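You operate a simulated robot arm through the tools that you are given. There is no shell and no other tool. Be economical: measure what you need, move in short steps, check, and stop when the job is done.

Carry out the task below with a simulated robot arm. There is one attempt and no reset: what you move stays moved.

Task
Draw the coil off spindle C and strap it twice.
Fine: it has its first tie on; close the core first; lay it on the steel bench's end; green straps from the tray, on opposite sides; leave the white straps, the other spindle, levers, tubes and coils as they are.
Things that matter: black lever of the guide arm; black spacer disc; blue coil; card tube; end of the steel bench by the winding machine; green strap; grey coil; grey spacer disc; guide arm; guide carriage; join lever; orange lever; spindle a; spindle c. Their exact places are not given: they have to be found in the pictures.

It is judged by the outcome, as a careful person would: the job done as asked, and still so three seconds after it is handed in. It fails if anything else is knocked over, pushed out of place, dropped, spilled or broken.

Robot
A 6-joint arm with a two-finger parallel gripper on a trunk, on a base that drives. Base frame: it is fixed to the floor where the robot stands at the start and does not move with it; the origin is under the middle of the robot, x ahead of it, y to its left, z up. Lengths are in mm, angles in rad, forces in N, time in s.
With the tool pointing down near the work surface it reaches from about 280 to 660 mm from the robot's upright axis, wherever it stands. Its first joint turns from -2.897 to 2.897 rad. Places, roughly: black lever of the guide arm [700, 1600, 600]; black spacer disc [750, 1250, 250]; blue coil [1000, -1250, 750]; end of the steel bench by the winding machine [1100, -700, 700]; green strap (7x3x6 cm) [1400, -500, 700]; grey coil [1000, -750, 250]; guide arm [700, 1700, 800]; guide carriage [800, 400, 1000]; join lever [800, 300, 1100]; orange lever [800, 500, 1000]; spindle a [700, 0, 700]; spindle c [700, 900, 600]; white strap (7x3x6 cm) [1400, -600, 700]; width dial [700, 500, 700]; yellow coil [1000, -1250, 250]; yellow latch of the guide wheel [600, 400, 1000]. Payload 3.91 kg.
The tool frame sits at the grasp point between the pads (the TCP): z along the fingers, y along the line on which they close. The tips reach 30 mm beyond it. Largest opening 110 mm; finger width 20, thickness 10; the body of the gripper, 48 by 112 mm, starts 55 mm behind the TCP.
Orientation is told as [roll, pitch, yaw] about the base's x, y, z axes, in that order, counted from this pose: with the fingers straight down and closing along the base's y, the tool's x points along the base's -x, its y along +y and its z along -z.

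Tools
- The arm moves only by the tool arm_command. Its argument "commands" is a list of rows, each a list of 7 numbers: the opening in per cent of the stroke, from 0 (shut) to 100 (fully open), then the shift along the tool's x, y, z in units of 50 mm (1.0 is 50 mm), then the turn, a rotation vector about the tool's x, y, z in units of 6 degrees (1.0 is 6 degrees). In form: [[claw, x, y, z, rx, ry, rz], ...]. A call has 1 to 8 rows; each row shifts and turns the commanded pose from where the row before left it, along the tool's axes as they then stand. A call with a number of a shift or a turn outside -1 to 1 is refused whole. A row lasts 0.2 s, in which the tool goes at most 50 mm and 0.15 rad; a call with a longer step from one row to the next is refused whole, and so is a gripper value outside its range. A pose out of reach is approached as far as the arm can. The call stops where the force on the tool passes 90 N (or 10 N more than at its start, if that is more) or the arm is blocked; 0.2 s more then pass. Each finger travels about 108 mm/s and halts on what it meets, pressing with about 41 N; the grip force reading is that of the motor and also rises with nothing between the fingers. The clock runs only during rows and for 0.2 s after the last one: add rows that do not move to give the fingers time. The reply holds the time, the measured pose of the TCP, the force on the tool along the base axes, the opening and the grip force, in the units named above and with some noise, with the torque about the TCP (base axes, N m) and any sound that the robot's microphone picked up, and new pictures: "views" is both (left out), scene, wrist or none.
- Cameras (640 x 400 px; columns grow to the right, rows downward): "scene" is now at [-92, 7.8, 1319.3]; the picture's right is [0.28, -0.96, 0.00], its down [-0.58, -0.17, -0.80] and it looks along [0.76, 0.23, -0.60] (base axes); focal length 256 px, centre (320, 200). "wrist" rides on the gripper at [77, 7, -114] in the tool frame; the picture's right is [-0.09, 1.00, 0.00], its down [-0.80, -0.07, -0.59] and it looks along [-0.59, -0.05, 0.80] (tool axes); focal length 270 px, centre (320, 200).
- slide_trunk(by): slides the trunk up (or, below 0, down) by that many mm; the arm and the scene camera ride with it, the base frame stays. It gives what a move gives, with no picture.
- base_move(legs): drives the robot by 1 to 6 legs, each [ahead, left, turn to the left] in mm, mm and rad, along the robot's own axes; the way and the turn of a leg run together, so that a leg with both is an arc; at most 1500 mm and 3.142 rad a leg. The arm and the cameras ride along, it lands a little off, and it stops where it bumps. It gives what a move gives, and a new picture of the scene camera.
- head_to(pan, tilt): turns the head with the scene camera to pan (to the left, within 1.501 rad either way) and tilt (down, from -0.506 to 1.204), counted from straight ahead of the robot. It gives what a move gives, and a new picture of the scene camera.
- measure_at(camera, pixels): for up to 12 pixels [column, row] of the newest picture of that camera ("zoom" is the newest enlarged one), the place [x, y, z] in the base frame of the surface seen there, good to about 3 mm, but the place of the scene camera against the robot may be out by one fixed shift of up to 25 mm in any direction. It takes no simulated time.
- enlarge(camera, box): a new picture of the part [left, top, right, bottom] of that camera's present view, enlarged. It takes no simulated time.
- finish_job(): hands the job in; it is judged then, once.

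Keep the steps short. Do not move on a guess: measure, check each grasp and each placing, and mend mistakes. In all there are 80 turns and 260 pictures (those below and enlarged ones count). Leave the gripper open and the arm clear of the work at the hand-in unless told otherwise, and finish with a single line.

The tools are called after "Call:" by a JSON object that holds its "fn" and its "kwargs". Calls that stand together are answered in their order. arm_command: Moves the arm, as the interface text tells. Its arguments: {"type":"object","properties":{"commands":{"type":"array","items":{"type":"array","items":{"type":"number"}}},"views":{"type":"string","enum":["both","scene","wrist","none"]}},"required":["commands"]} The other tools are called the same way: slide_trunk (by) slides the trunk up or down; base_move (legs) drives the base; head_to (pan, tilt) turns the head that bears the scene camera; measure_at (camera, pixels) gives the place of the surface under pixels of a picture; enlarge (camera, box) takes an enlarged picture of a part of a camera's view; finish_job () hands the job in.

At the start:

```text
time_s: 0.0
tool_pos: [188.8, 428.3, 960.2]
orientation: [-0.001, -0.001, 0.001]
ft_force: [-0.4, -0.2, -0.1]
moment: [-0.03, 0.0, -0.03]
opening: 109.9
grip_force: 0.2
trunk travel left (down, up): [-250.0, 290.0]
robot x, y, heading: [-0.0, 3.5, -0.0]
head pan, tilt: [0.29, 0.648]
```

scene: 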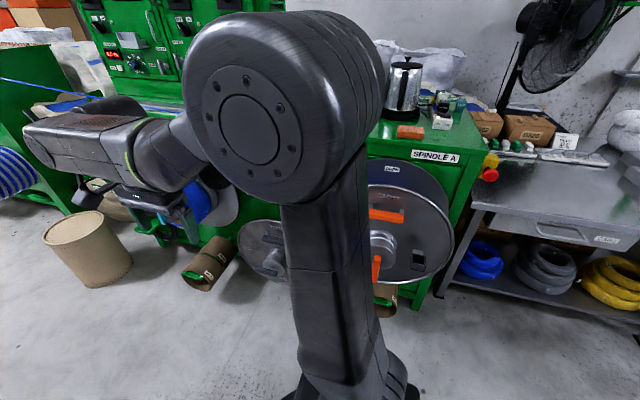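
wrist: 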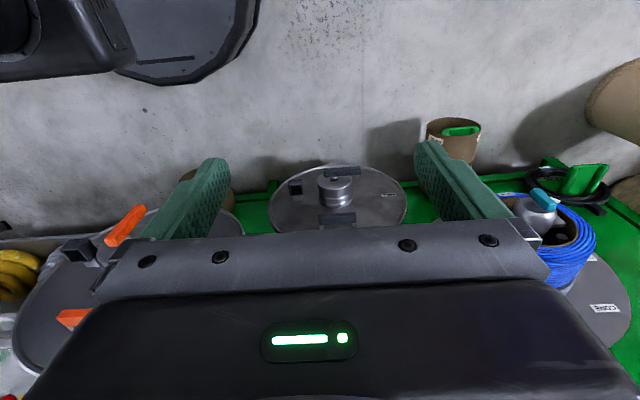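

I start by looking around: first to the left, where spindle C and the guide arm should be.

Call:
{"fn": "head_to", "kwargs": {"pan": 0.95, "tilt": 0.5}}

Call:
{"fn": "enlarge", "kwargs": {"camera": "wrist", "box": [400, 100, 640, 350]}}

```text
time_s: 1.0
tool_pos: [187.8, 428.1, 961.3]
orientation: [-0.001, -0.001, -0.001]
ft_force: [-0.2, -0.3, -0.4]
moment: [-0.02, 0.03, -0.03]
opening: 109.8
grip_force: 0.1
trunk travel left (down, up): [-250.0, 290.0]
robot x, y, heading: [-2.2, 0.8, -0.003]
head pan, tilt: [0.949, 0.499]
```

scene: 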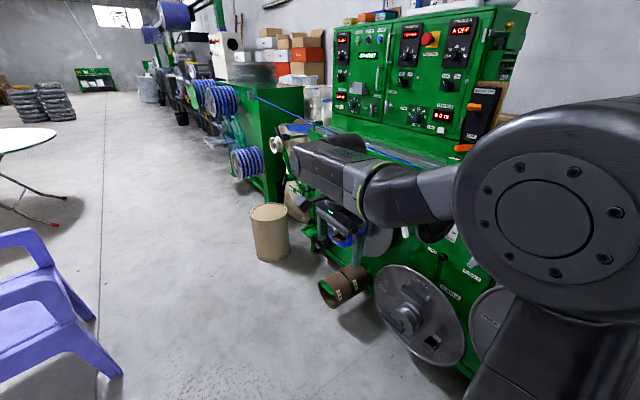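

```text
1.60 times, centred on (520, 225) of wrist
```

zoom: 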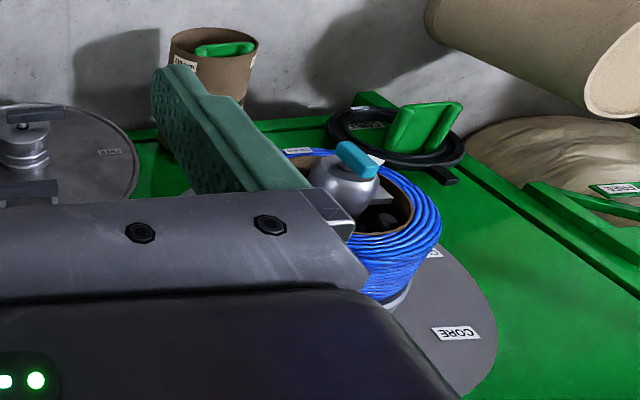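

Call:
{"fn": "measure_at", "kwargs": {"camera": "scene", "pixels": [[270, 258], [325, 300], [360, 270], [350, 230], [405, 318], [300, 240], [60, 360]]}}

Call:
{"fn": "enlarge", "kwargs": {"camera": "scene", "box": [220, 120, 480, 380]}}

```text
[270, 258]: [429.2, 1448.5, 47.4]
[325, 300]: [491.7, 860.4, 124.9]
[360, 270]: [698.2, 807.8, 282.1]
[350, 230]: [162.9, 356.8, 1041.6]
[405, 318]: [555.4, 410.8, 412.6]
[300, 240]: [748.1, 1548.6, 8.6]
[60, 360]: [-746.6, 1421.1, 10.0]
```

```text
1.54 times, centred on (350, 250) of scene
```

zoom: 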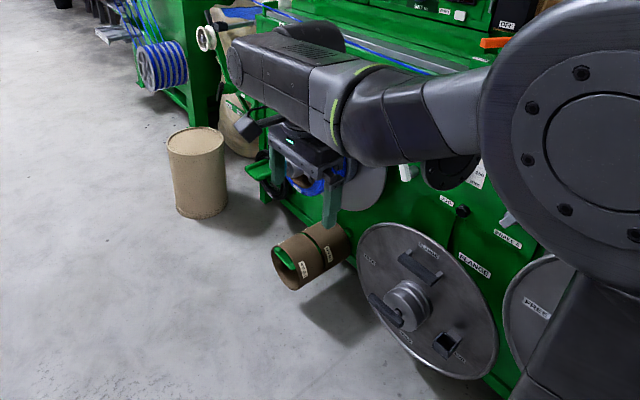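

The arm hides spindle C. I back off a little and drive left to see it squarely.

Call:
{"fn": "base_move", "kwargs": {"legs": [[-250, 0, 0], [0, 850, 0]]}}

Call:
{"fn": "head_to", "kwargs": {"pan": -0.1, "tilt": 0.6}}

```text
time_s: 7.0
tool_pos: [-65.6, 1267.1, 960.5]
orientation: [-0.001, 0.001, -0.001]
ft_force: [0.6, 0.4, -1.0]
moment: [-0.01, 0.0, 0.05]
opening: 109.9
grip_force: 0.0
trunk travel left (down, up): [-250.0, 290.0]
robot x, y, heading: [-255.6, 840.2, 0.003]
head pan, tilt: [0.949, 0.499]
```

scene: 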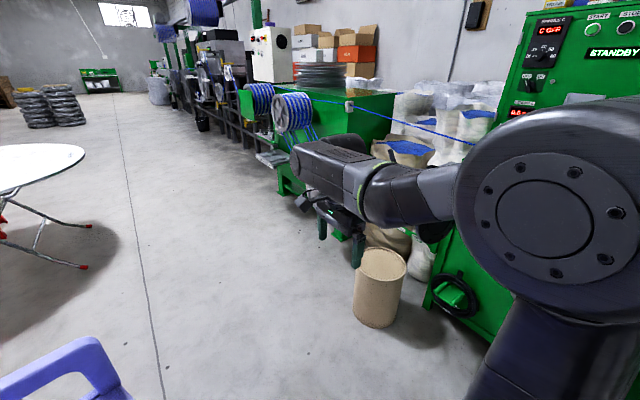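

```text
time_s: 8.3
tool_pos: [-65.8, 1268.1, 961.2]
orientation: [0.002, -0.001, -0.003]
ft_force: [0.3, 0.7, 0.7]
moment: [0.03, -0.02, 0.02]
opening: 110.0
grip_force: 0.0
trunk travel left (down, up): [-250.0, 290.0]
robot x, y, heading: [-252.4, 845.1, 0.004]
head pan, tilt: [-0.099, 0.6]
```

scene: 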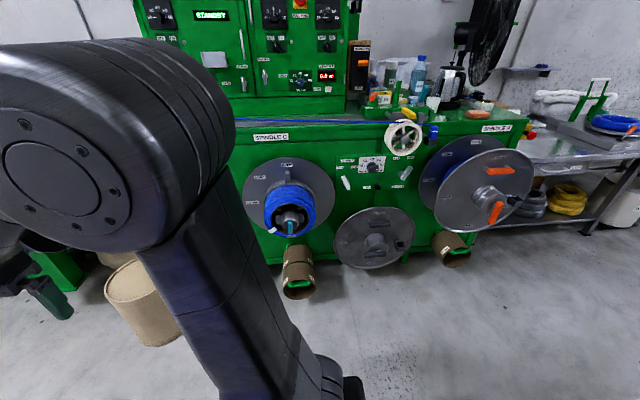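

Now spindle C is in view. I enlarge it, the panel above, and the bench.

Call:
{"fn": "enlarge", "kwargs": {"camera": "scene", "box": [230, 120, 350, 310]}}

Call:
{"fn": "measure_at", "kwargs": {"camera": "scene", "pixels": [[290, 228], [290, 218], [270, 215], [312, 208], [275, 185], [289, 170], [289, 240], [313, 225], [287, 160]]}}

Call:
{"fn": "enlarge", "kwargs": {"camera": "scene", "box": [330, 90, 540, 280]}}

Call:
{"fn": "enlarge", "kwargs": {"camera": "scene", "box": [500, 60, 640, 240]}}

```text
2.11 times, centred on (290, 215) of scene
```

zoom: 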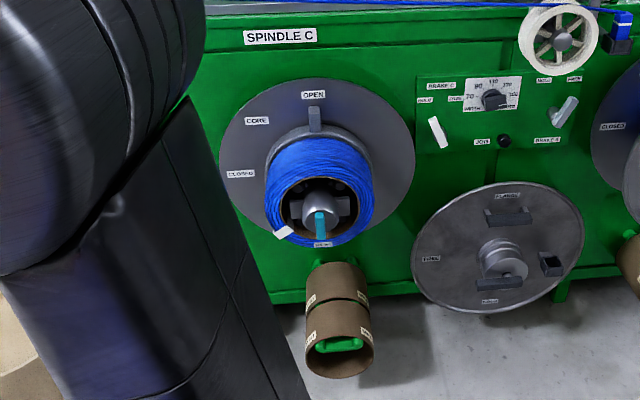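

```text
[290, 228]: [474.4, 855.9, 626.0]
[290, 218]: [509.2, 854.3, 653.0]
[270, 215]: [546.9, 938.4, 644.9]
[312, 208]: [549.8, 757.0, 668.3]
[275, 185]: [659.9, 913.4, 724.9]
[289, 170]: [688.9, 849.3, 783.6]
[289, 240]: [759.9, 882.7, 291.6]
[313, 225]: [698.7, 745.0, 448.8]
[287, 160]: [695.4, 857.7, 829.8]
```

```text
2.11 times, centred on (435, 185) of scene
```

zoom: 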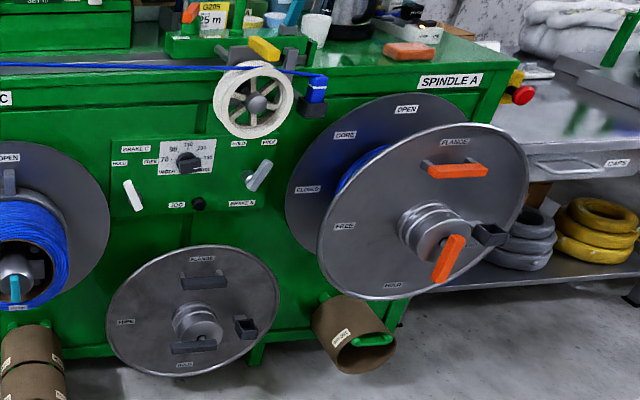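

```text
2.22 times, centred on (570, 150) of scene
```

zoom: 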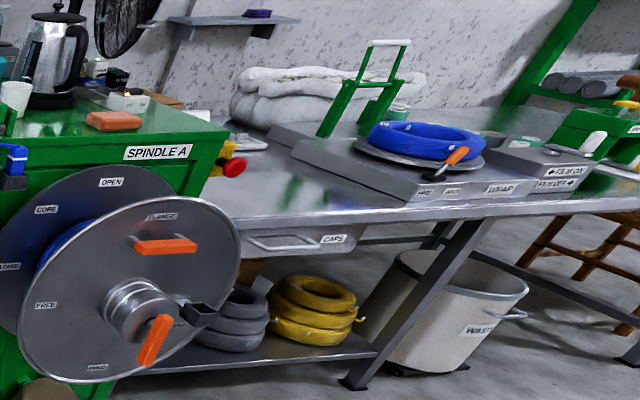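

Spindle C carries the blue coil; the rear flange is marked OPEN / CORE / CLOSED with a grey pointer at OPEN, and the hub has a teal piece. I bring the tool in front of it for a close look.

Call:
{"fn": "base_move", "kwargs": {"legs": [[0, -420, 0], [150, 0, 0]]}}

Call:
{"fn": "arm_command", "kwargs": {"commands": [[100, 0, 0, 0.5, 0, -1, 0], [100, 0, 0, 0.5, 0, -1, 0], [100, 0, 0, 0.5, 0, -1, 0], [100, 0, 0, 0.5, 0, -1, 0], [100, 0, 0, 0, 0, -1, 0]], "views": "both"}}

```text
time_s: 11.8
tool_pos: [82.7, 846.2, 962.1]
orientation: [0.0, 0.0, -0.01]
ft_force: [-0.3, -1.0, -0.1]
moment: [0.0, -0.02, -0.01]
opening: 109.8
grip_force: 0.1
trunk travel left (down, up): [-250.0, 290.0]
robot x, y, heading: [-110.0, 422.6, -0.01]
head pan, tilt: [-0.099, 0.6]
```

scene: 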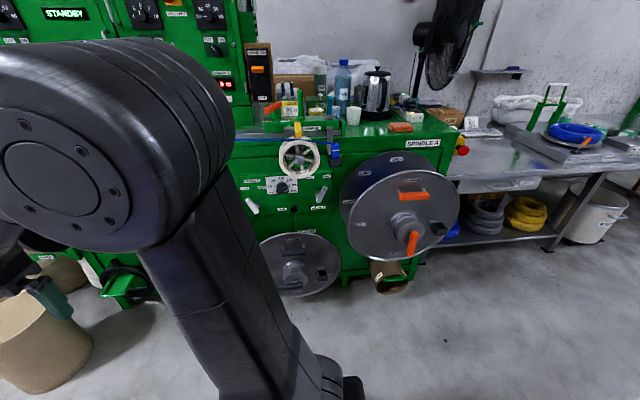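

```text
time_s: 13.0
tool_pos: [100.5, 846.1, 864.1]
orientation: [-0.001, -0.526, -0.01]
ft_force: [-0.2, -0.3, -0.1]
moment: [-0.02, 0.01, 0.03]
opening: 109.8
grip_force: 0.0
trunk travel left (down, up): [-250.0, 290.0]
robot x, y, heading: [-106.0, 420.6, -0.007]
head pan, tilt: [-0.099, 0.6]
```

scene: 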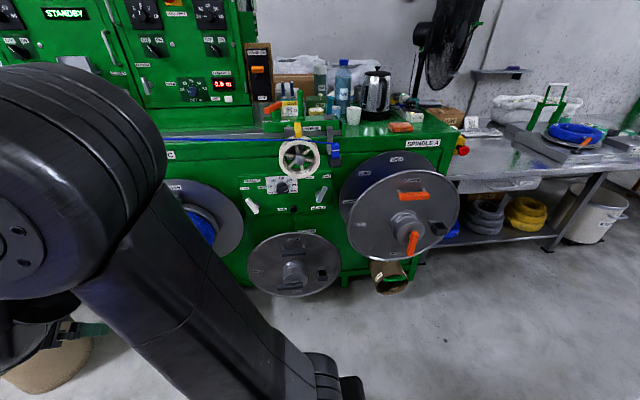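
wrist: 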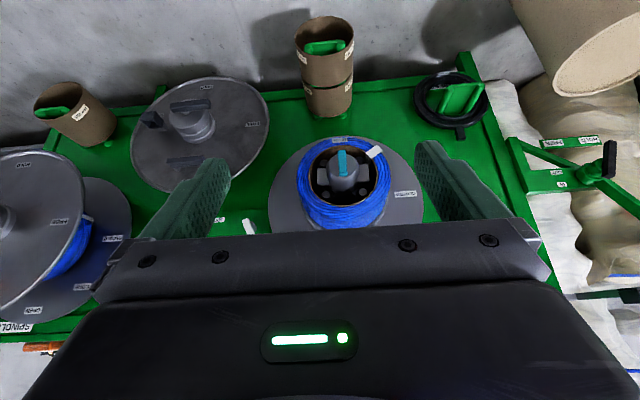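

Call:
{"fn": "enlarge", "kwargs": {"camera": "wrist", "box": [260, 120, 440, 235]}}

Call:
{"fn": "measure_at", "kwargs": {"camera": "wrist", "pixels": [[342, 160], [343, 173], [342, 145], [305, 185], [383, 185], [374, 151], [344, 212], [344, 143], [405, 192], [280, 180], [338, 138], [328, 50]]}}

```text
3.48 times, centred on (350, 178) of wrist
```

zoom: 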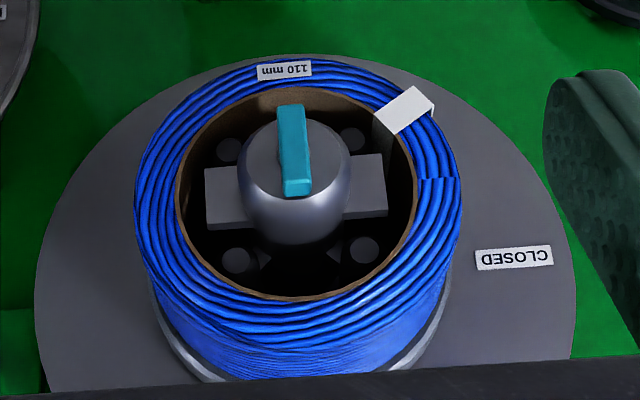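

```text
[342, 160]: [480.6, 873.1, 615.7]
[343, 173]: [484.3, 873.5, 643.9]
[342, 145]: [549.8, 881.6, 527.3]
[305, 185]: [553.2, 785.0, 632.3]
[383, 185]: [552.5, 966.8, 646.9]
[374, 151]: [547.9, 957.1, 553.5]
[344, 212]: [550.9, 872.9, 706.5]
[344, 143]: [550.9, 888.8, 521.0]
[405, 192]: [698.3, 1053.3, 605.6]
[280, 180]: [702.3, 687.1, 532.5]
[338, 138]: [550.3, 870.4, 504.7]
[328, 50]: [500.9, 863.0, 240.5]
```

The hub has a teal handle, the coil sits on a card core, with the first white tie at lower left. I need to see the grey lever at the rear top, so I tilt the camera up.

Call:
{"fn": "arm_command", "kwargs": {"commands": [[100, 0.6, 0, 0, 0, -1, 0], [100, 0.6, 0, 0, 0, -1, 0], [100, 0.5, 0, 0, 0, -1, 0], [100, 0.5, 0, 0, 0, -1, 0], [100, 0, 0, 0, 0, -1, 0]], "views": "wrist"}}

Call:
{"fn": "enlarge", "kwargs": {"camera": "wrist", "box": [230, 120, 450, 260]}}

```text
time_s: 14.2
tool_pos: [13.7, 846.3, 795.5]
orientation: [0.005, -1.049, -0.01]
ft_force: [-0.5, -0.2, 0.0]
moment: [0.01, 0.02, -0.01]
opening: 109.9
grip_force: 0.1
trunk travel left (down, up): [-250.0, 290.0]
robot x, y, heading: [-109.5, 418.2, -0.009]
head pan, tilt: [-0.099, 0.6]
```

wrist: 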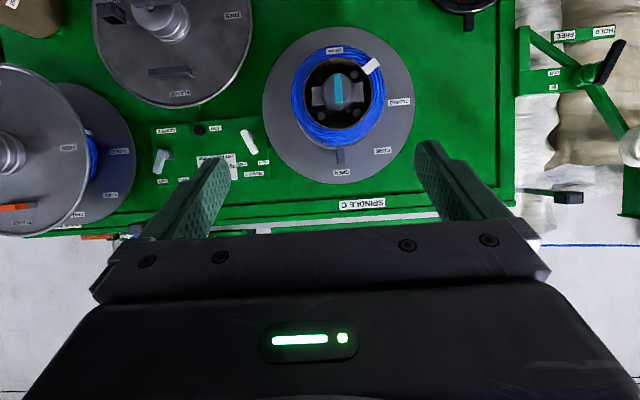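

```text
2.86 times, centred on (340, 190) of wrist
```

zoom: 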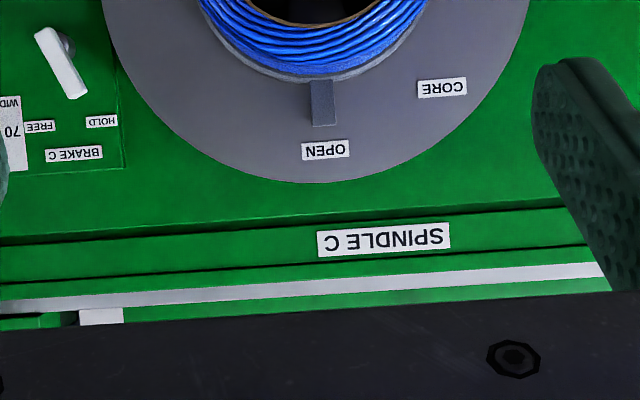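

Call:
{"fn": "enlarge", "kwargs": {"camera": "wrist", "box": [280, 35, 400, 185]}}

Call:
{"fn": "measure_at", "kwargs": {"camera": "zoom", "pixels": [[320, 180], [320, 120], [320, 150], [320, 365], [320, 385], [320, 345], [310, 375], [330, 375], [200, 150], [430, 150], [320, 60], [320, 290]]}}

```text
2.67 times, centred on (340, 110) of wrist
```

zoom: 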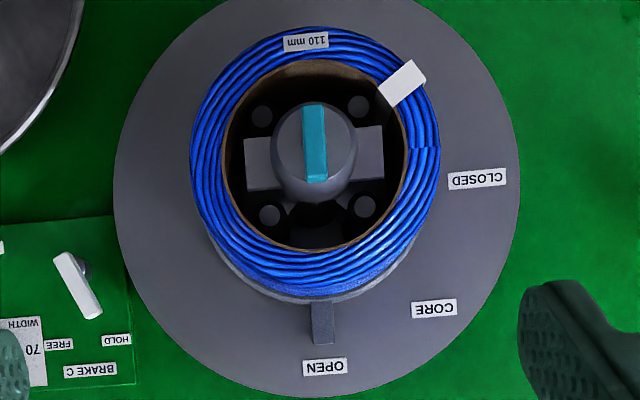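

```text
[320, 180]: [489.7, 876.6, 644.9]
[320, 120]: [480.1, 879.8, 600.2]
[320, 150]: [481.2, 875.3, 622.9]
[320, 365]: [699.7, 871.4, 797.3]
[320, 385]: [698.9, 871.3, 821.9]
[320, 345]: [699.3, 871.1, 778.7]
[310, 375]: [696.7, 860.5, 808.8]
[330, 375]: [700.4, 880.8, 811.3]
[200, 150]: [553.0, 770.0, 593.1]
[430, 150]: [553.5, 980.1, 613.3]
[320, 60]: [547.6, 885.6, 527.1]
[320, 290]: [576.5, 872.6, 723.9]
```

Call:
{"fn": "measure_at", "kwargs": {"camera": "zoom", "pixels": [[321, 310], [321, 320], [321, 335], [321, 341], [313, 325], [330, 325], [260, 280], [280, 170], [360, 170], [250, 160], [380, 160], [315, 232]]}}

Call:
{"fn": "arm_command", "kwargs": {"commands": [[100, 0, -1, 0, 0, 0, 0], [100, 0, -1, 0, 0, 0, 0], [100, 0, -1, 0, 0, 0, 0], [100, 0, -1, 0, 0, 0, 0]], "views": "wrist"}}

Call:
{"fn": "enlarge", "kwargs": {"camera": "wrist", "box": [330, 20, 520, 200]}}

```text
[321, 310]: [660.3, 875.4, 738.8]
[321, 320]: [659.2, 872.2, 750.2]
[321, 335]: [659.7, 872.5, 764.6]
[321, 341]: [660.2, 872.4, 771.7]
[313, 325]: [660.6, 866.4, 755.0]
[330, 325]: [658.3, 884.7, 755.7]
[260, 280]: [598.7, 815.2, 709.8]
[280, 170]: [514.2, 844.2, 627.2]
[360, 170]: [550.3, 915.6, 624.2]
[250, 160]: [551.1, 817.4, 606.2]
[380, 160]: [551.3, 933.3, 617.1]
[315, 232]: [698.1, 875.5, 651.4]
```

```text
time_s: 15.2
tool_pos: [8.4, 643.9, 795.5]
orientation: [0.003, -1.046, -0.007]
ft_force: [-0.3, 1.2, -0.7]
moment: [-0.04, 0.01, -0.02]
opening: 109.9
grip_force: 0.1
trunk travel left (down, up): [-250.0, 290.0]
robot x, y, heading: [-110.5, 418.1, -0.01]
head pan, tilt: [-0.099, 0.6]
```

wrist: 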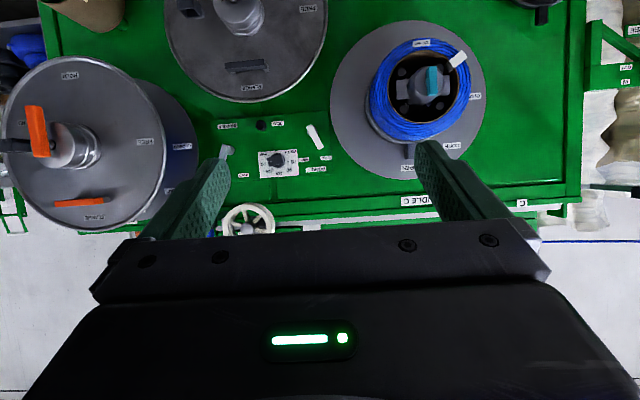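

```text
2.22 times, centred on (425, 110) of wrist
```

zoom: 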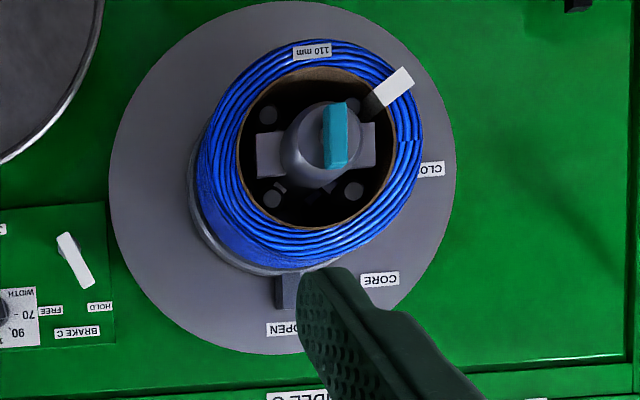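

The labelled OPEN–CORE–CLOSED lever is the grey tab at the rear collar (front face x≈660, y 863–888, z 735–772); spindle axis is at y≈875, z≈612. I'll push it round to CLOSED (left side) with one open finger. First bring the base nearer.

Call:
{"fn": "base_move", "kwargs": {"legs": [[240, 220, 0]]}}

Call:
{"fn": "arm_command", "kwargs": {"commands": [[100, 0, 0, 0, 0, 1, 0], [100, 0, 0, 0, 0, 0, 0]], "views": "wrist"}}

```text
time_s: 17.4
tool_pos: [244.8, 864.2, 795.7]
orientation: [0.0, -1.047, -0.006]
ft_force: [-1.6, -0.1, 0.4]
moment: [0.0, 0.01, -0.01]
opening: 109.9
grip_force: 0.0
trunk travel left (down, up): [-250.0, 290.0]
robot x, y, heading: [130.3, 643.6, -0.009]
head pan, tilt: [-0.099, 0.6]
```

scene: 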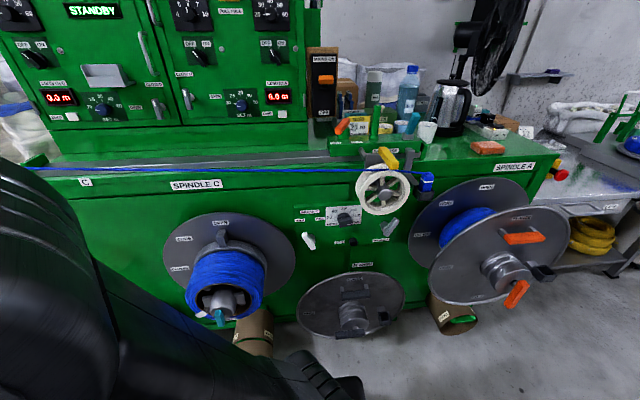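

```text
time_s: 18.0
tool_pos: [245.3, 864.0, 794.3]
orientation: [-0.001, -0.941, -0.008]
ft_force: [-0.5, 0.4, 0.8]
moment: [-0.03, -0.01, 0.01]
opening: 110.0
grip_force: 0.1
trunk travel left (down, up): [-250.0, 290.0]
robot x, y, heading: [127.3, 639.0, -0.01]
head pan, tilt: [-0.099, 0.6]
```

wrist: 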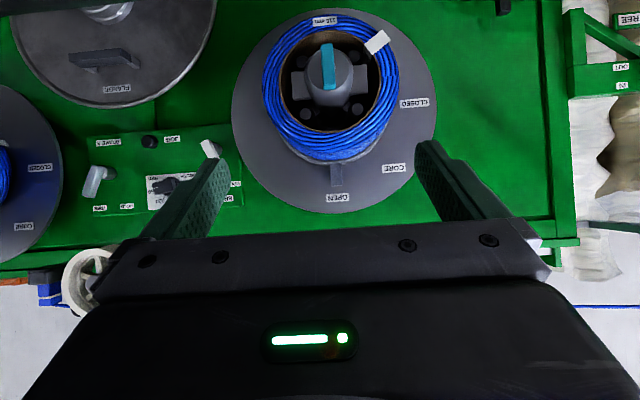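

I move the open gripper above the coil, in front of the tab (to about x 600, y 905, z 800).

Call:
{"fn": "arm_command", "kwargs": {"commands": [[100, -0.534, 0.102, 0.709, 0, 0, 0], [100, -0.534, 0.102, 0.709, 0, 0, 0], [100, -0.534, 0.102, 0.709, 0, 0, 0], [100, -0.534, 0.102, 0.709, 0, 0, 0], [100, -0.534, 0.102, 0.709, 0, 0, 0], [100, -0.534, 0.102, 0.709, 0, 0, 0], [100, -0.534, 0.102, 0.709, 0, 0, 0], [100, -0.534, 0.102, 0.709, 0, 0, 0]]}}

```text
time_s: 19.8
tool_pos: [601.7, 901.4, 798.8]
orientation: [0.0, -0.943, -0.004]
ft_force: [0.0, -0.5, 0.1]
moment: [-0.02, 0.01, -0.02]
opening: 109.9
grip_force: 0.1
trunk travel left (down, up): [-250.0, 290.0]
robot x, y, heading: [123.9, 639.3, -0.007]
head pan, tilt: [-0.099, 0.6]
```

scene: 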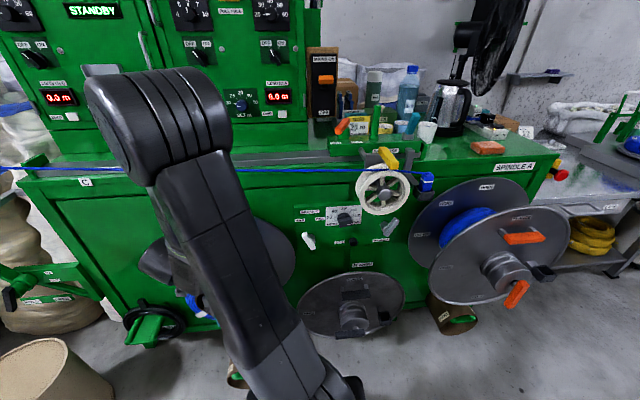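
wrist: 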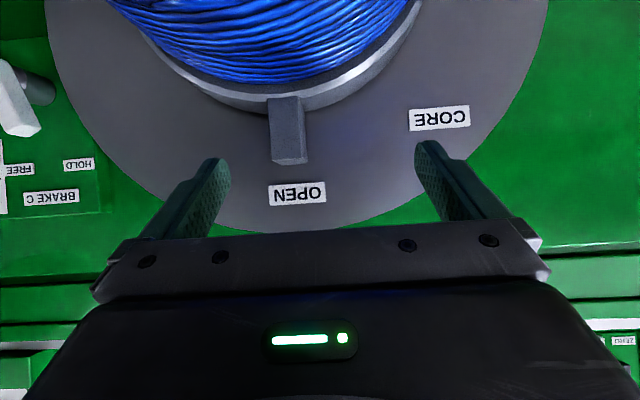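

Call:
{"fn": "measure_at", "kwargs": {"camera": "wrist", "pixels": [[288, 120], [275, 130], [302, 130], [288, 158], [275, 163], [305, 163], [250, 120], [235, 150], [270, 95], [300, 195], [440, 118]]}}

```text
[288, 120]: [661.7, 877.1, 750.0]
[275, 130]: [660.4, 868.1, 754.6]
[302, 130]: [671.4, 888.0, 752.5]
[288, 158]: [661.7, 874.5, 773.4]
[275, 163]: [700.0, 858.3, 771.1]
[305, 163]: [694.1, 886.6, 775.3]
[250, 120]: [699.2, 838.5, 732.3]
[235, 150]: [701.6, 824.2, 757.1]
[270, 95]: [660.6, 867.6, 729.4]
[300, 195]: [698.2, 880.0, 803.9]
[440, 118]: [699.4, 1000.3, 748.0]
```

Call:
{"fn": "arm_command", "kwargs": {"commands": [[100, -0.143, 0.036, 0.55, 0, 0, 0], [100, -0.143, 0.036, 0.55, 0, 0, 0], [100, 0, 0, 0, 0, 0, 0]], "views": "wrist"}}

```text
time_s: 20.6
tool_pos: [651.6, 904.7, 780.7]
orientation: [0.001, -0.942, -0.006]
ft_force: [0.1, 0.9, 0.0]
moment: [-0.02, -0.03, -0.02]
opening: 109.6
grip_force: 0.1
trunk travel left (down, up): [-250.0, 290.0]
robot x, y, heading: [125.9, 641.5, -0.006]
head pan, tilt: [-0.099, 0.6]
```

wrist: 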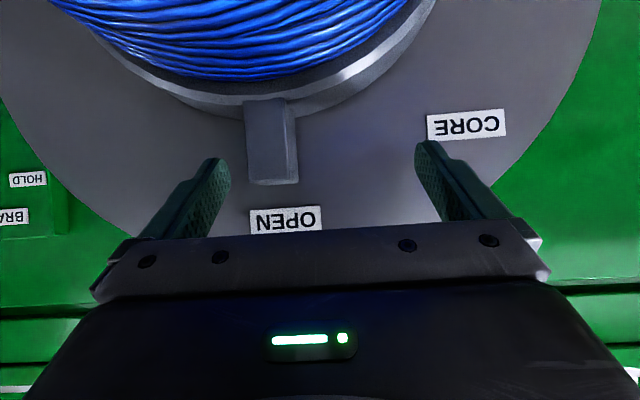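

Call:
{"fn": "arm_command", "kwargs": {"commands": [[100, 0.146, 0.28, 0.106, 0, 0, 0], [100, 0.05, 0.73, 0.035, 0, 0, 0], [100, 0.113, 0.7, 0.082, 0, 0, 0], [100, 0, 0, 0, 0, 0, 0]], "views": "wrist"}}

```text
time_s: 21.1
tool_pos: [654.4, 919.9, 768.4]
orientation: [-0.014, -0.945, -0.041]
ft_force: [-4.7, -21.7, 9.0]
moment: [-0.35, -0.24, -0.44]
opening: 110.2
grip_force: 0.5
trunk travel left (down, up): [-250.0, 290.0]
robot x, y, heading: [126.9, 637.6, -0.016]
head pan, tilt: [-0.099, 0.6]
stopped in row 2: the force on the tool passed its limit at 109 N (the readings are from after the stop); the commanded pose is now the measured one
```

wrist: 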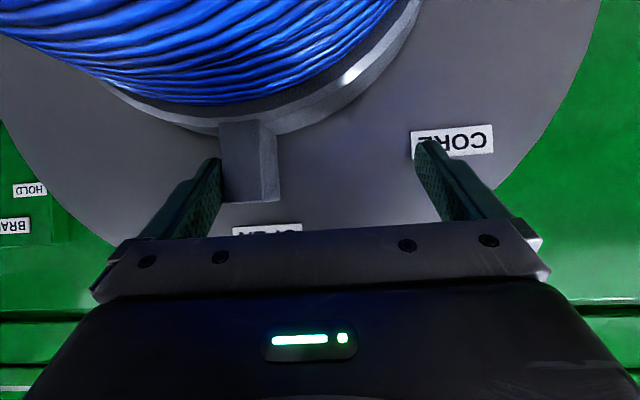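

The finger met the tab with a hard knock. I push on gently in small rows to see whether it yields.

Call:
{"fn": "arm_command", "kwargs": {"commands": [[100, 0, 0.08, 0, 0, 0, 0], [100, 0, 0.08, 0, 0, 0, 0], [100, 0, 0.08, 0, 0, 0, 0], [100, 0, 0.08, 0, 0, 0, 0], [100, 0, 0.08, 0, 0, 0, 0], [100, 0, 0.08, 0, 0, 0, 0]], "views": "wrist"}}

```text
time_s: 22.0
tool_pos: [656.4, 919.5, 768.2]
orientation: [-0.026, -0.946, -0.054]
ft_force: [-8.1, -19.3, 10.5]
moment: [-0.66, -0.46, -0.56]
opening: 110.0
grip_force: 0.0
trunk travel left (down, up): [-250.0, 290.0]
robot x, y, heading: [129.2, 638.1, -0.019]
head pan, tilt: [-0.099, 0.6]
stopped in row 4: the force on the tool passed its limit at 92 N (the readings are from after the stop); the commanded pose is now the measured one
```

wrist: 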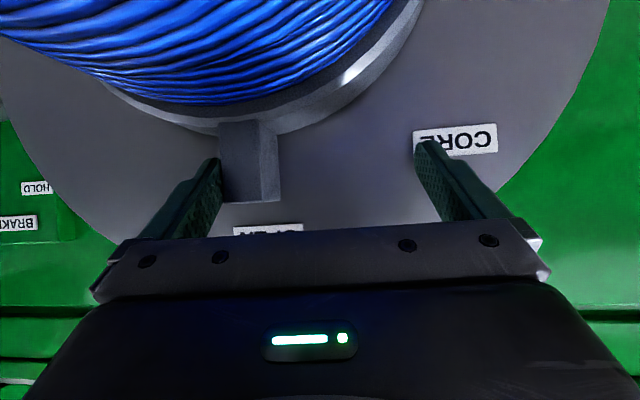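

The grey tab is rigid – it does not turn (it is a fixed dog, not the core lever). I stop pushing, back off, and look at the teal handle on the nose as the core key: it lies on the OPEN line.

Call:
{"fn": "arm_command", "kwargs": {"commands": [[100, 0, -0.3, 0, -0.57, 0, -0.1], [100, 0.2, 0, -0.9, 0, 0, 0], [100, 0.5, 0, -0.8, 0, 0, 0], [100, 0.5, 0, -0.8, 0, 0, 0], [100, 0.55, 0, -0.8, 0, 0, 0], [100, 0.55, 0, -0.8, 0, 0, 0], [100, 0.55, -0.2, -0.8, 0, 0, 0], [100, 0.55, -0.2, -0.8, 0, 0, 0]], "views": "wrist"}}

Call:
{"fn": "enlarge", "kwargs": {"camera": "wrist", "box": [200, 0, 480, 200]}}

Call:
{"fn": "enlarge", "kwargs": {"camera": "scene", "box": [400, 160, 580, 310]}}

```text
time_s: 23.8
tool_pos: [322.6, 895.1, 796.3]
orientation: [0.018, -0.945, -0.029]
ft_force: [-0.3, -0.2, 0.4]
moment: [0.01, 0.01, -0.01]
opening: 109.8
grip_force: 0.1
trunk travel left (down, up): [-250.0, 290.0]
robot x, y, heading: [125.0, 632.4, -0.017]
head pan, tilt: [-0.099, 0.6]
```

wrist: 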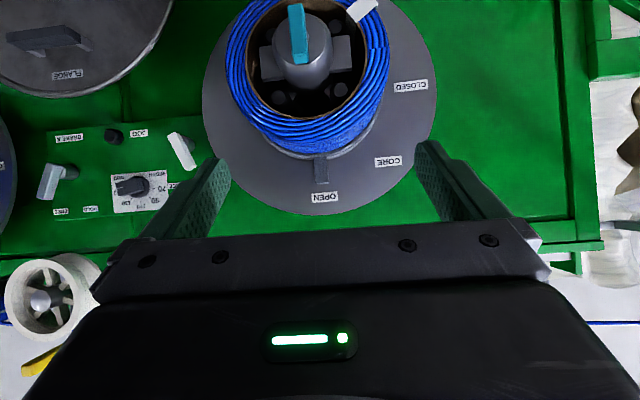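

```text
2.00 times, centred on (340, 100) of wrist
```

zoom: 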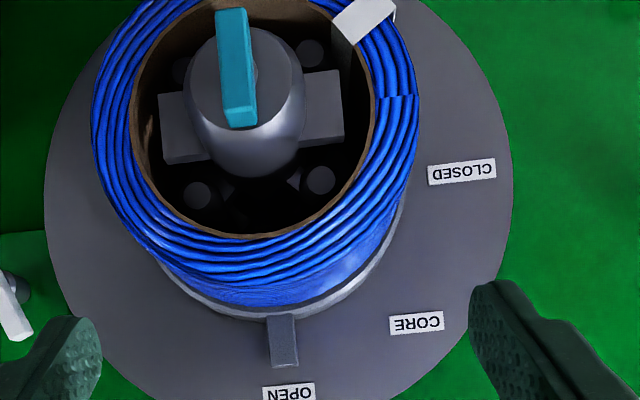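

```text
2.67 times, centred on (490, 235) of scene
```

zoom: 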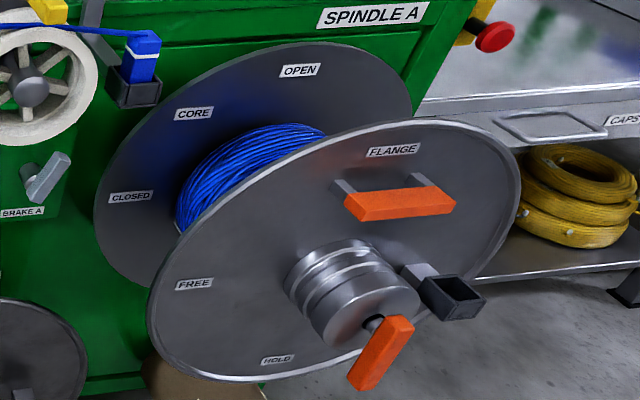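

Call:
{"fn": "arm_command", "kwargs": {"commands": [[100, 0, 0, 0, -0.12, 0, -0.3], [100, 0, 0, 0, 0, -1, 0], [100, 0, 0, 0, 0, -1, 0], [100, 0, 0, 0, 0, -1, 0], [100, 0, 0, 0, 0, -1, 0], [100, 0, 0, 0, 0, -1, 0], [100, 0, 0, 0, 0, -1, 0], [100, 1, -0.4, 0, 0, 0, 0]], "views": "none"}}

Call:
{"fn": "arm_command", "kwargs": {"commands": [[100, 0.87, 0, 0.3, 0, 0, 0], [100, 0.87, 0, 0.3, 0, 0, 0], [100, 0.86, 0, 0.3, 0, 0, 0], [100, 0, 0, 0, 0, 0, 0]], "views": "wrist"}}

```text
refused: row 8 steps farther than a row can; nothing moved
```

```text
time_s: 24.8
tool_pos: [274.1, 927.1, 709.6]
orientation: [0.002, -0.941, -0.021]
ft_force: [-0.5, 0.1, 0.6]
moment: [0.0, 0.0, 0.03]
opening: 110.1
grip_force: 0.1
out of reach, approached as far as the arm can: row 2, 3
trunk travel left (down, up): [-250.0, 290.0]
robot x, y, heading: [128.5, 633.8, -0.019]
head pan, tilt: [-0.099, 0.6]
```

wrist: 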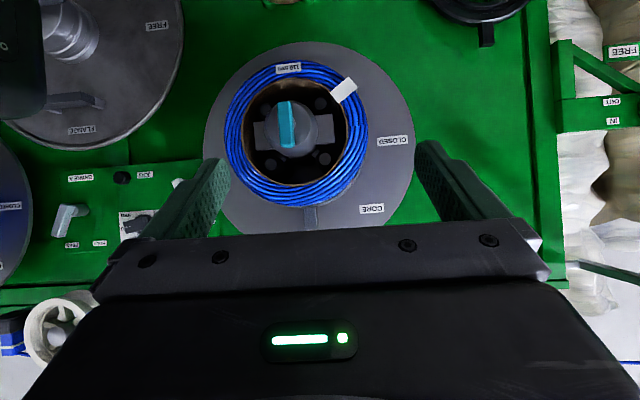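

Call:
{"fn": "arm_command", "kwargs": {"commands": [[100, -0.3, -0.2, 0.4, 0, -1, 0], [100, -0.25, -0.2, 0.4, 0, -1, 0], [100, -0.2, -0.2, 0.4, 0, -1, 0], [100, -0.12, -0.2, 0.4, 0, -1, 0], [100, -0.05, -0.2, 0.4, 0, -1, 0], [100, 0, -0.1, 0.4, 0, -1, 0]], "views": "none"}}

```text
time_s: 26.2
tool_pos: [394.4, 960.1, 825.2]
orientation: [1.695, -1.562, -1.711]
ft_force: [-0.9, 0.2, 0.5]
moment: [0.0, 0.01, 0.03]
opening: 110.1
grip_force: 0.0
out of reach, approached as far as the arm can: row 1, 2, 3, 4, 5, 6
trunk travel left (down, up): [-250.0, 290.0]
robot x, y, heading: [131.1, 634.0, -0.015]
head pan, tilt: [-0.099, 0.6]
```

The arm is short of room at this height; the trunk can come down instead. Lower it by 200.

Call:
{"fn": "slide_trunk", "kwargs": {"by": -200}}

Call:
{"fn": "arm_command", "kwargs": {"commands": [[100, 0, -0.5, -0.4, 0, 0, 0], [100, 0, -0.5, -0.4, 0, 0, 0], [100, 0, -0.5, 0, 0, 0, 0], [100, 0, 0, 0, 0, 0, 0]]}}

```text
time_s: 28.4
tool_pos: [395.2, 958.0, 625.1]
orientation: [1.468, -1.565, -1.485]
ft_force: [-0.4, 0.6, 0.2]
moment: [-0.04, 0.01, -0.02]
opening: 110.1
grip_force: 0.0
trunk travel left (down, up): [-50.0, 490.0]
robot x, y, heading: [127.6, 639.9, -0.017]
head pan, tilt: [-0.099, 0.6]
```

```text
time_s: 29.4
tool_pos: [350.0, 904.1, 657.5]
orientation: [1.049, -1.566, -1.066]
ft_force: [0.6, 0.0, 0.8]
moment: [0.0, -0.01, 0.01]
opening: 110.1
grip_force: 0.2
out of reach, approached as far as the arm can: row 1, 2, 3
trunk travel left (down, up): [-50.0, 490.0]
robot x, y, heading: [126.1, 633.6, -0.017]
head pan, tilt: [-0.099, 0.6]
```

scene: 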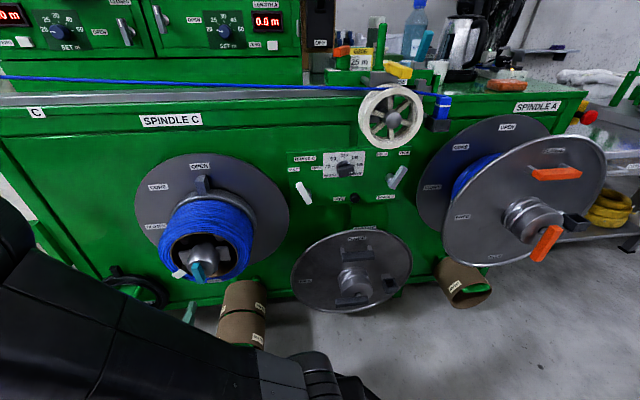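
wrist: 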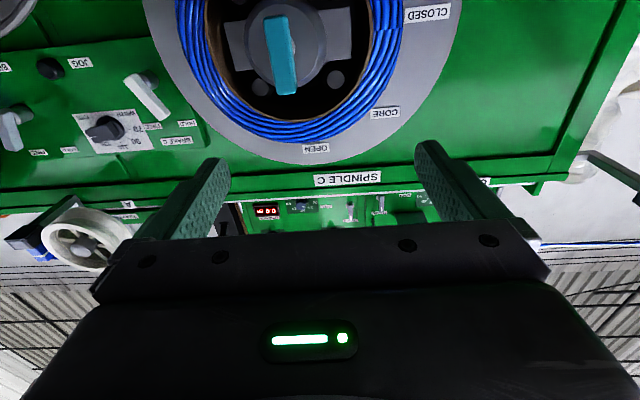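

Too close to the robot's own axis; I drive back 200 to give the arm room.

Call:
{"fn": "base_move", "kwargs": {"legs": [[-200, 0, 0.015]]}}

Call:
{"fn": "arm_command", "kwargs": {"commands": [[100, 0, -0.1, 0.9, 0, 0, 0], [100, 0, -0.1, 0.9, 0, 0, 0], [100, 0, -0.1, 0.9, 0, 0, 0], [100, 0, -0.1, 0.9, 0, 0, 0], [100, 0, 0, 0, 0, 0, 0]], "views": "wrist"}}

```text
time_s: 31.0
tool_pos: [144.0, 910.6, 657.0]
orientation: [1.066, -1.565, -1.063]
ft_force: [-1.0, 0.0, 0.6]
moment: [0.04, -0.01, 0.0]
opening: 110.3
grip_force: 0.1
trunk travel left (down, up): [-50.0, 490.0]
robot x, y, heading: [-71.3, 637.8, 0.006]
head pan, tilt: [-0.099, 0.6]
```

scene: 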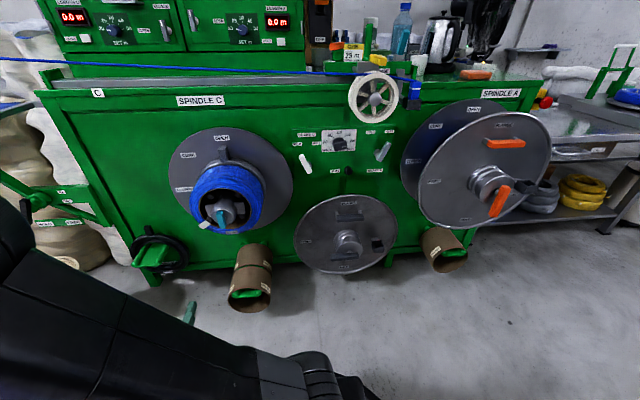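

```text
time_s: 32.2
tool_pos: [322.1, 890.9, 657.4]
orientation: [1.042, -1.567, -1.035]
ft_force: [0.2, -0.2, 0.4]
moment: [0.02, -0.01, -0.01]
opening: 109.9
grip_force: 0.0
out of reach, approached as far as the arm can: row 2
trunk travel left (down, up): [-50.0, 490.0]
robot x, y, heading: [-76.4, 640.5, 0.002]
head pan, tilt: [-0.099, 0.6]
```

wrist: 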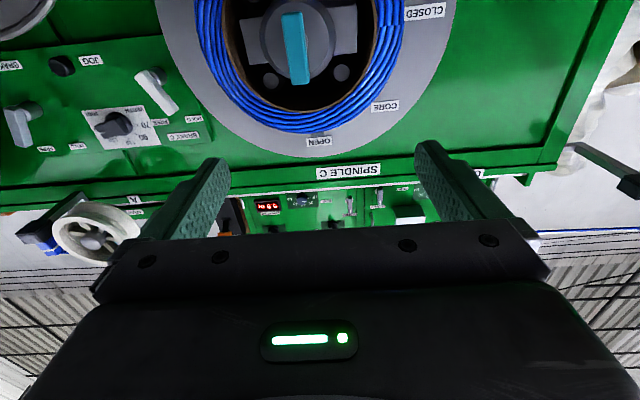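

Call:
{"fn": "measure_at", "kwargs": {"camera": "wrist", "pixels": [[291, 20], [295, 50], [299, 78], [286, 40], [301, 40], [285, 65], [308, 72], [265, 40], [320, 20], [245, 80], [350, 75]]}}

```text
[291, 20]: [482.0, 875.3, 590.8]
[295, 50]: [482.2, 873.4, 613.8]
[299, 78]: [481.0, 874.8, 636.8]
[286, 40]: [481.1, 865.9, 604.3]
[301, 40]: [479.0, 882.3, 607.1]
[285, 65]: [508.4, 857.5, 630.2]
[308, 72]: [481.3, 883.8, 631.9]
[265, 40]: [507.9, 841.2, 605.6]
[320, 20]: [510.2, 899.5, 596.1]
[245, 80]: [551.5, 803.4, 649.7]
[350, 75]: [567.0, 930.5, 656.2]
```

Teal handle: y 865–884, z 585–640, x 481–508, centred on the axis. I move the gripper over it.

Call:
{"fn": "arm_command", "kwargs": {"commands": [[100, 0.225, -0.082, 0.75, 0, 0, 0], [100, 0.225, -0.082, 0.75, 0, 0, 0], [100, 0.225, -0.082, 0.75, 0, 0, 0], [100, 0.225, -0.082, 0.75, 0, 0, 0], [100, 0, 0, 0, 0, 0, 0]], "views": "wrist"}}

```text
time_s: 33.4
tool_pos: [471.5, 874.5, 614.8]
orientation: [1.068, -1.565, -1.064]
ft_force: [0.0, 0.1, -0.3]
moment: [0.03, 0.02, -0.02]
opening: 110.1
grip_force: 0.0
trunk travel left (down, up): [-50.0, 490.0]
robot x, y, heading: [-73.9, 637.2, 0.004]
head pan, tilt: [-0.099, 0.6]
```

wrist: 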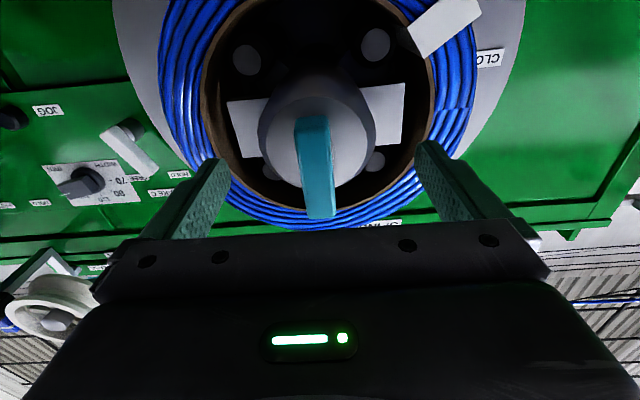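

Close on the handle, then a small trial turn.

Call:
{"fn": "arm_command", "kwargs": {"commands": [[0, 0, 0, 0, 0, 0, 0], [0, 0, 0, 0, 0, 0, 0], [0, 0, 0, 0, 0, 0, 0], [0, 0, 0, 0, 0, 0, 0], [0, 0, 0, 0, 0, 0, -0.5], [0, 0, 0, 0, 0, 0, -0.5], [0, 0, 0, 0, 0, 0, -0.5], [0, 0, 0, 0, 0, 0, -0.5]], "views": "wrist"}}

```text
time_s: 35.2
tool_pos: [472.8, 874.0, 614.6]
orientation: [-1.543, -1.366, 1.542]
ft_force: [-32.7, -42.8, -9.2]
moment: [1.26, -0.38, 0.04]
opening: 21.9
grip_force: 45.4
trunk travel left (down, up): [-50.0, 490.0]
robot x, y, heading: [-76.1, 637.9, 0.003]
head pan, tilt: [-0.099, 0.6]
```

wrist: 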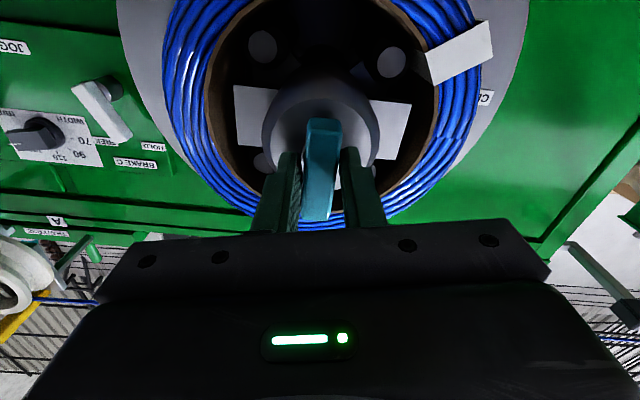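

Call:
{"fn": "measure_at", "kwargs": {"camera": "wrist", "pixels": [[323, 124], [316, 212], [322, 170], [313, 130], [337, 130], [254, 92], [390, 130], [250, 130]]}}

Call:
{"fn": "enlarge", "kwargs": {"camera": "wrist", "box": [230, 20, 450, 240]}}

```text
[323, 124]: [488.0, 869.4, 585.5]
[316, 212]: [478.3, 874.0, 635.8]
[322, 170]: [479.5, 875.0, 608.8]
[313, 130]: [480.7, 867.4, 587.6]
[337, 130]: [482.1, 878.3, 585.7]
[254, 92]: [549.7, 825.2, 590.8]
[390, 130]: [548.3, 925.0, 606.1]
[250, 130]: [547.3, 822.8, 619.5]
```

```text
1.82 times, centred on (340, 130) of wrist
```

zoom: 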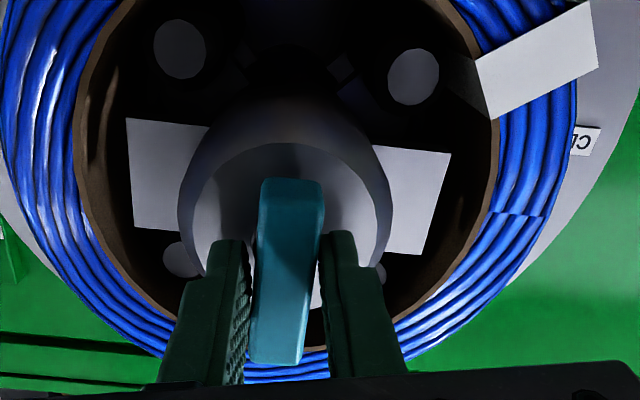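

The handle has not yet followed (it sits skewed between the pads). I turn a bit more and watch.

Call:
{"fn": "arm_command", "kwargs": {"commands": [[0, 0, 0, 0, 0, 0, -0.7], [0, 0, 0, 0, 0, 0, -0.7], [0, 0, 0, 0, 0, 0, -0.7], [0, 0, 0, 0, 0, 0, 0]], "views": "wrist"}}

```text
time_s: 36.2
tool_pos: [474.2, 873.3, 612.2]
orientation: [-1.554, -1.146, 1.553]
ft_force: [-22.2, -51.2, -13.7]
moment: [1.67, -0.07, -0.24]
opening: 27.8
grip_force: 44.7
trunk travel left (down, up): [-50.0, 490.0]
robot x, y, heading: [-72.9, 640.5, 0.004]
head pan, tilt: [-0.099, 0.6]
```

wrist: 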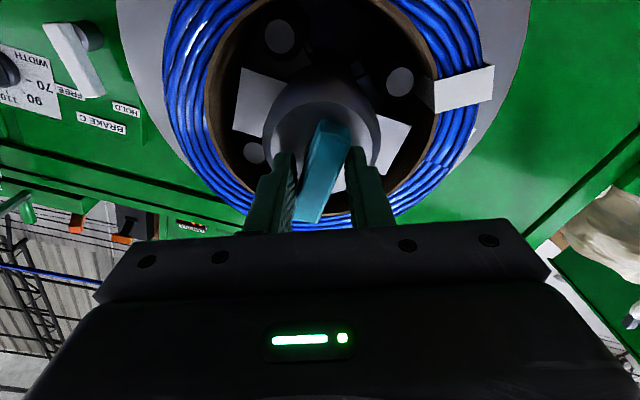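

The handle still holds. I check geometry closely: whether the handle is off-centre (points one way) and what the tab did.

Call:
{"fn": "enlarge", "kwargs": {"camera": "wrist", "box": [200, 0, 480, 235]}}

Call:
{"fn": "measure_at", "kwargs": {"camera": "wrist", "pixels": [[279, 37], [400, 81], [255, 152], [245, 70], [278, 92], [236, 128], [385, 115], [410, 126], [383, 170], [330, 122], [305, 218], [480, 90]]}}

Call:
{"fn": "enlarge", "kwargs": {"camera": "scene", "box": [140, 100, 330, 300]}}

```text
1.70 times, centred on (340, 118) of wrist
```

zoom: 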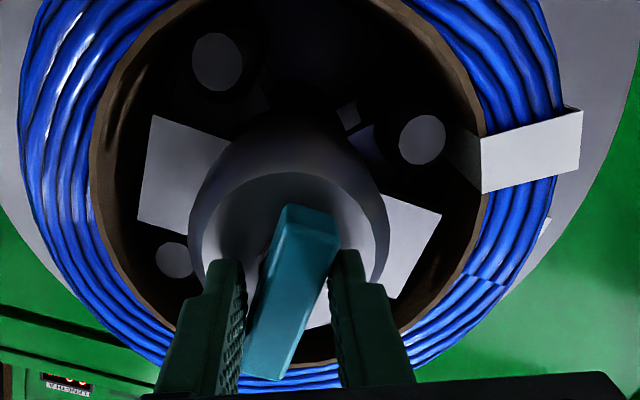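

```text
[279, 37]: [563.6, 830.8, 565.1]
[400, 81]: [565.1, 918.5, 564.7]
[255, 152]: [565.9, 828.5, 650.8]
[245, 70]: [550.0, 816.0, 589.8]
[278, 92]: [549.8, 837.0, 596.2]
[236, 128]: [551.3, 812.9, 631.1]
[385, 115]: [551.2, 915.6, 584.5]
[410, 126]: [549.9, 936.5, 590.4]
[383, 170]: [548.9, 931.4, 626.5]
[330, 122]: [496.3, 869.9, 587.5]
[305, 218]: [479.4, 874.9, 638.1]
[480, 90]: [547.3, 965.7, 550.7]
```

```text
2.00 times, centred on (235, 200) of scene
```

zoom: 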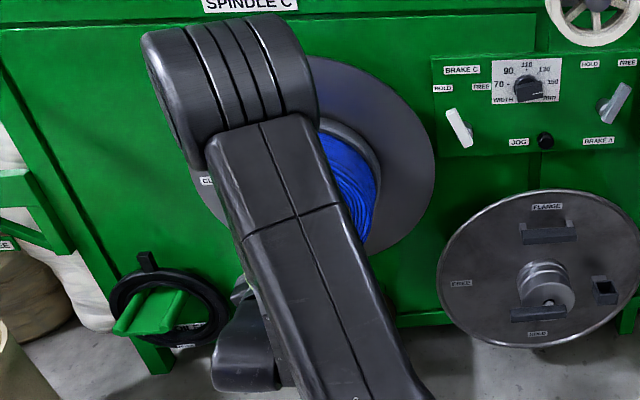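

Axis is y 874.6, z 608; the teal bar reaches further up (to z≈640), so it is a pointer aimed at OPEN. The pads only slip, so I release, roll back, and try pushing its top end sideways with the closed fingers for more leverage.

Call:
{"fn": "arm_command", "kwargs": {"commands": [[60, 0, 0, 0, 0, 0, 0], [60, 0, 0, -0.1, 0, 0, 1], [60, 0, 0, -0.3, 0, 0, 1], [60, 0, 0, -0.6, 0, 0, 1], [60, 0, 0, -0.6, 0, 0, 1], [0, 0, 0, -0.4, 0, 0, 0.1], [0, -0.5, -0.5, 0, 0, 0, 0], [0, 0, 0, 0, 0, 0, 0]], "views": "wrist"}}

```text
time_s: 38.0
tool_pos: [381.5, 862.7, 659.3]
orientation: [1.051, -1.564, -1.045]
ft_force: [0.0, 0.1, -0.1]
moment: [0.01, 0.02, 0.01]
opening: 0.0
grip_force: 37.7
out of reach, approached as far as the arm can: row 5, 6
trunk travel left (down, up): [-50.0, 490.0]
robot x, y, heading: [-78.0, 638.3, 0.005]
head pan, tilt: [-0.099, 0.6]
```

wrist: 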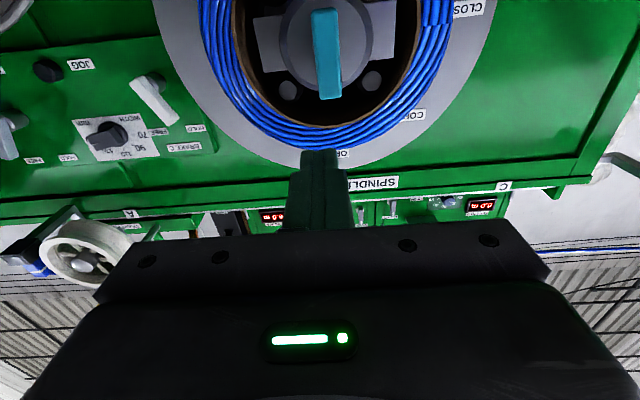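

Call:
{"fn": "arm_command", "kwargs": {"commands": [[0, 0.27, -0.27, 0.3, 0, 0, 0], [0, 0.27, 0, 0.7, 0, 0, 0], [0, 0, 0, 0.8, 0, 0, 0], [0, 0, 0, 0, 0, 0, 0]], "views": "wrist"}}

```text
time_s: 39.0
tool_pos: [475.9, 854.9, 638.4]
orientation: [1.042, -1.564, -1.037]
ft_force: [0.3, -0.3, -0.1]
moment: [0.02, -0.02, 0.03]
opening: 0.0
grip_force: 37.7
out of reach, approached as far as the arm can: row 1
trunk travel left (down, up): [-50.0, 490.0]
robot x, y, heading: [-71.3, 638.6, 0.007]
head pan, tilt: [-0.099, 0.6]
```

wrist: 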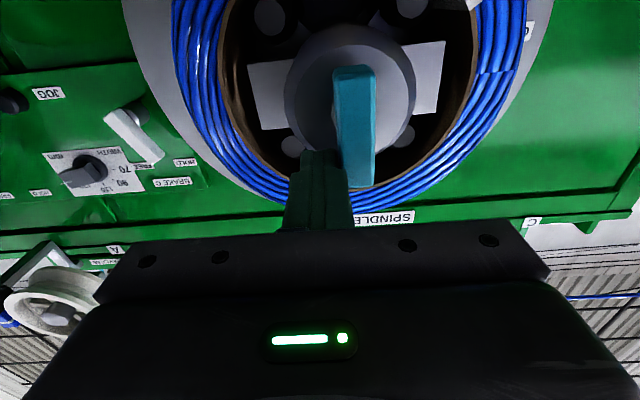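

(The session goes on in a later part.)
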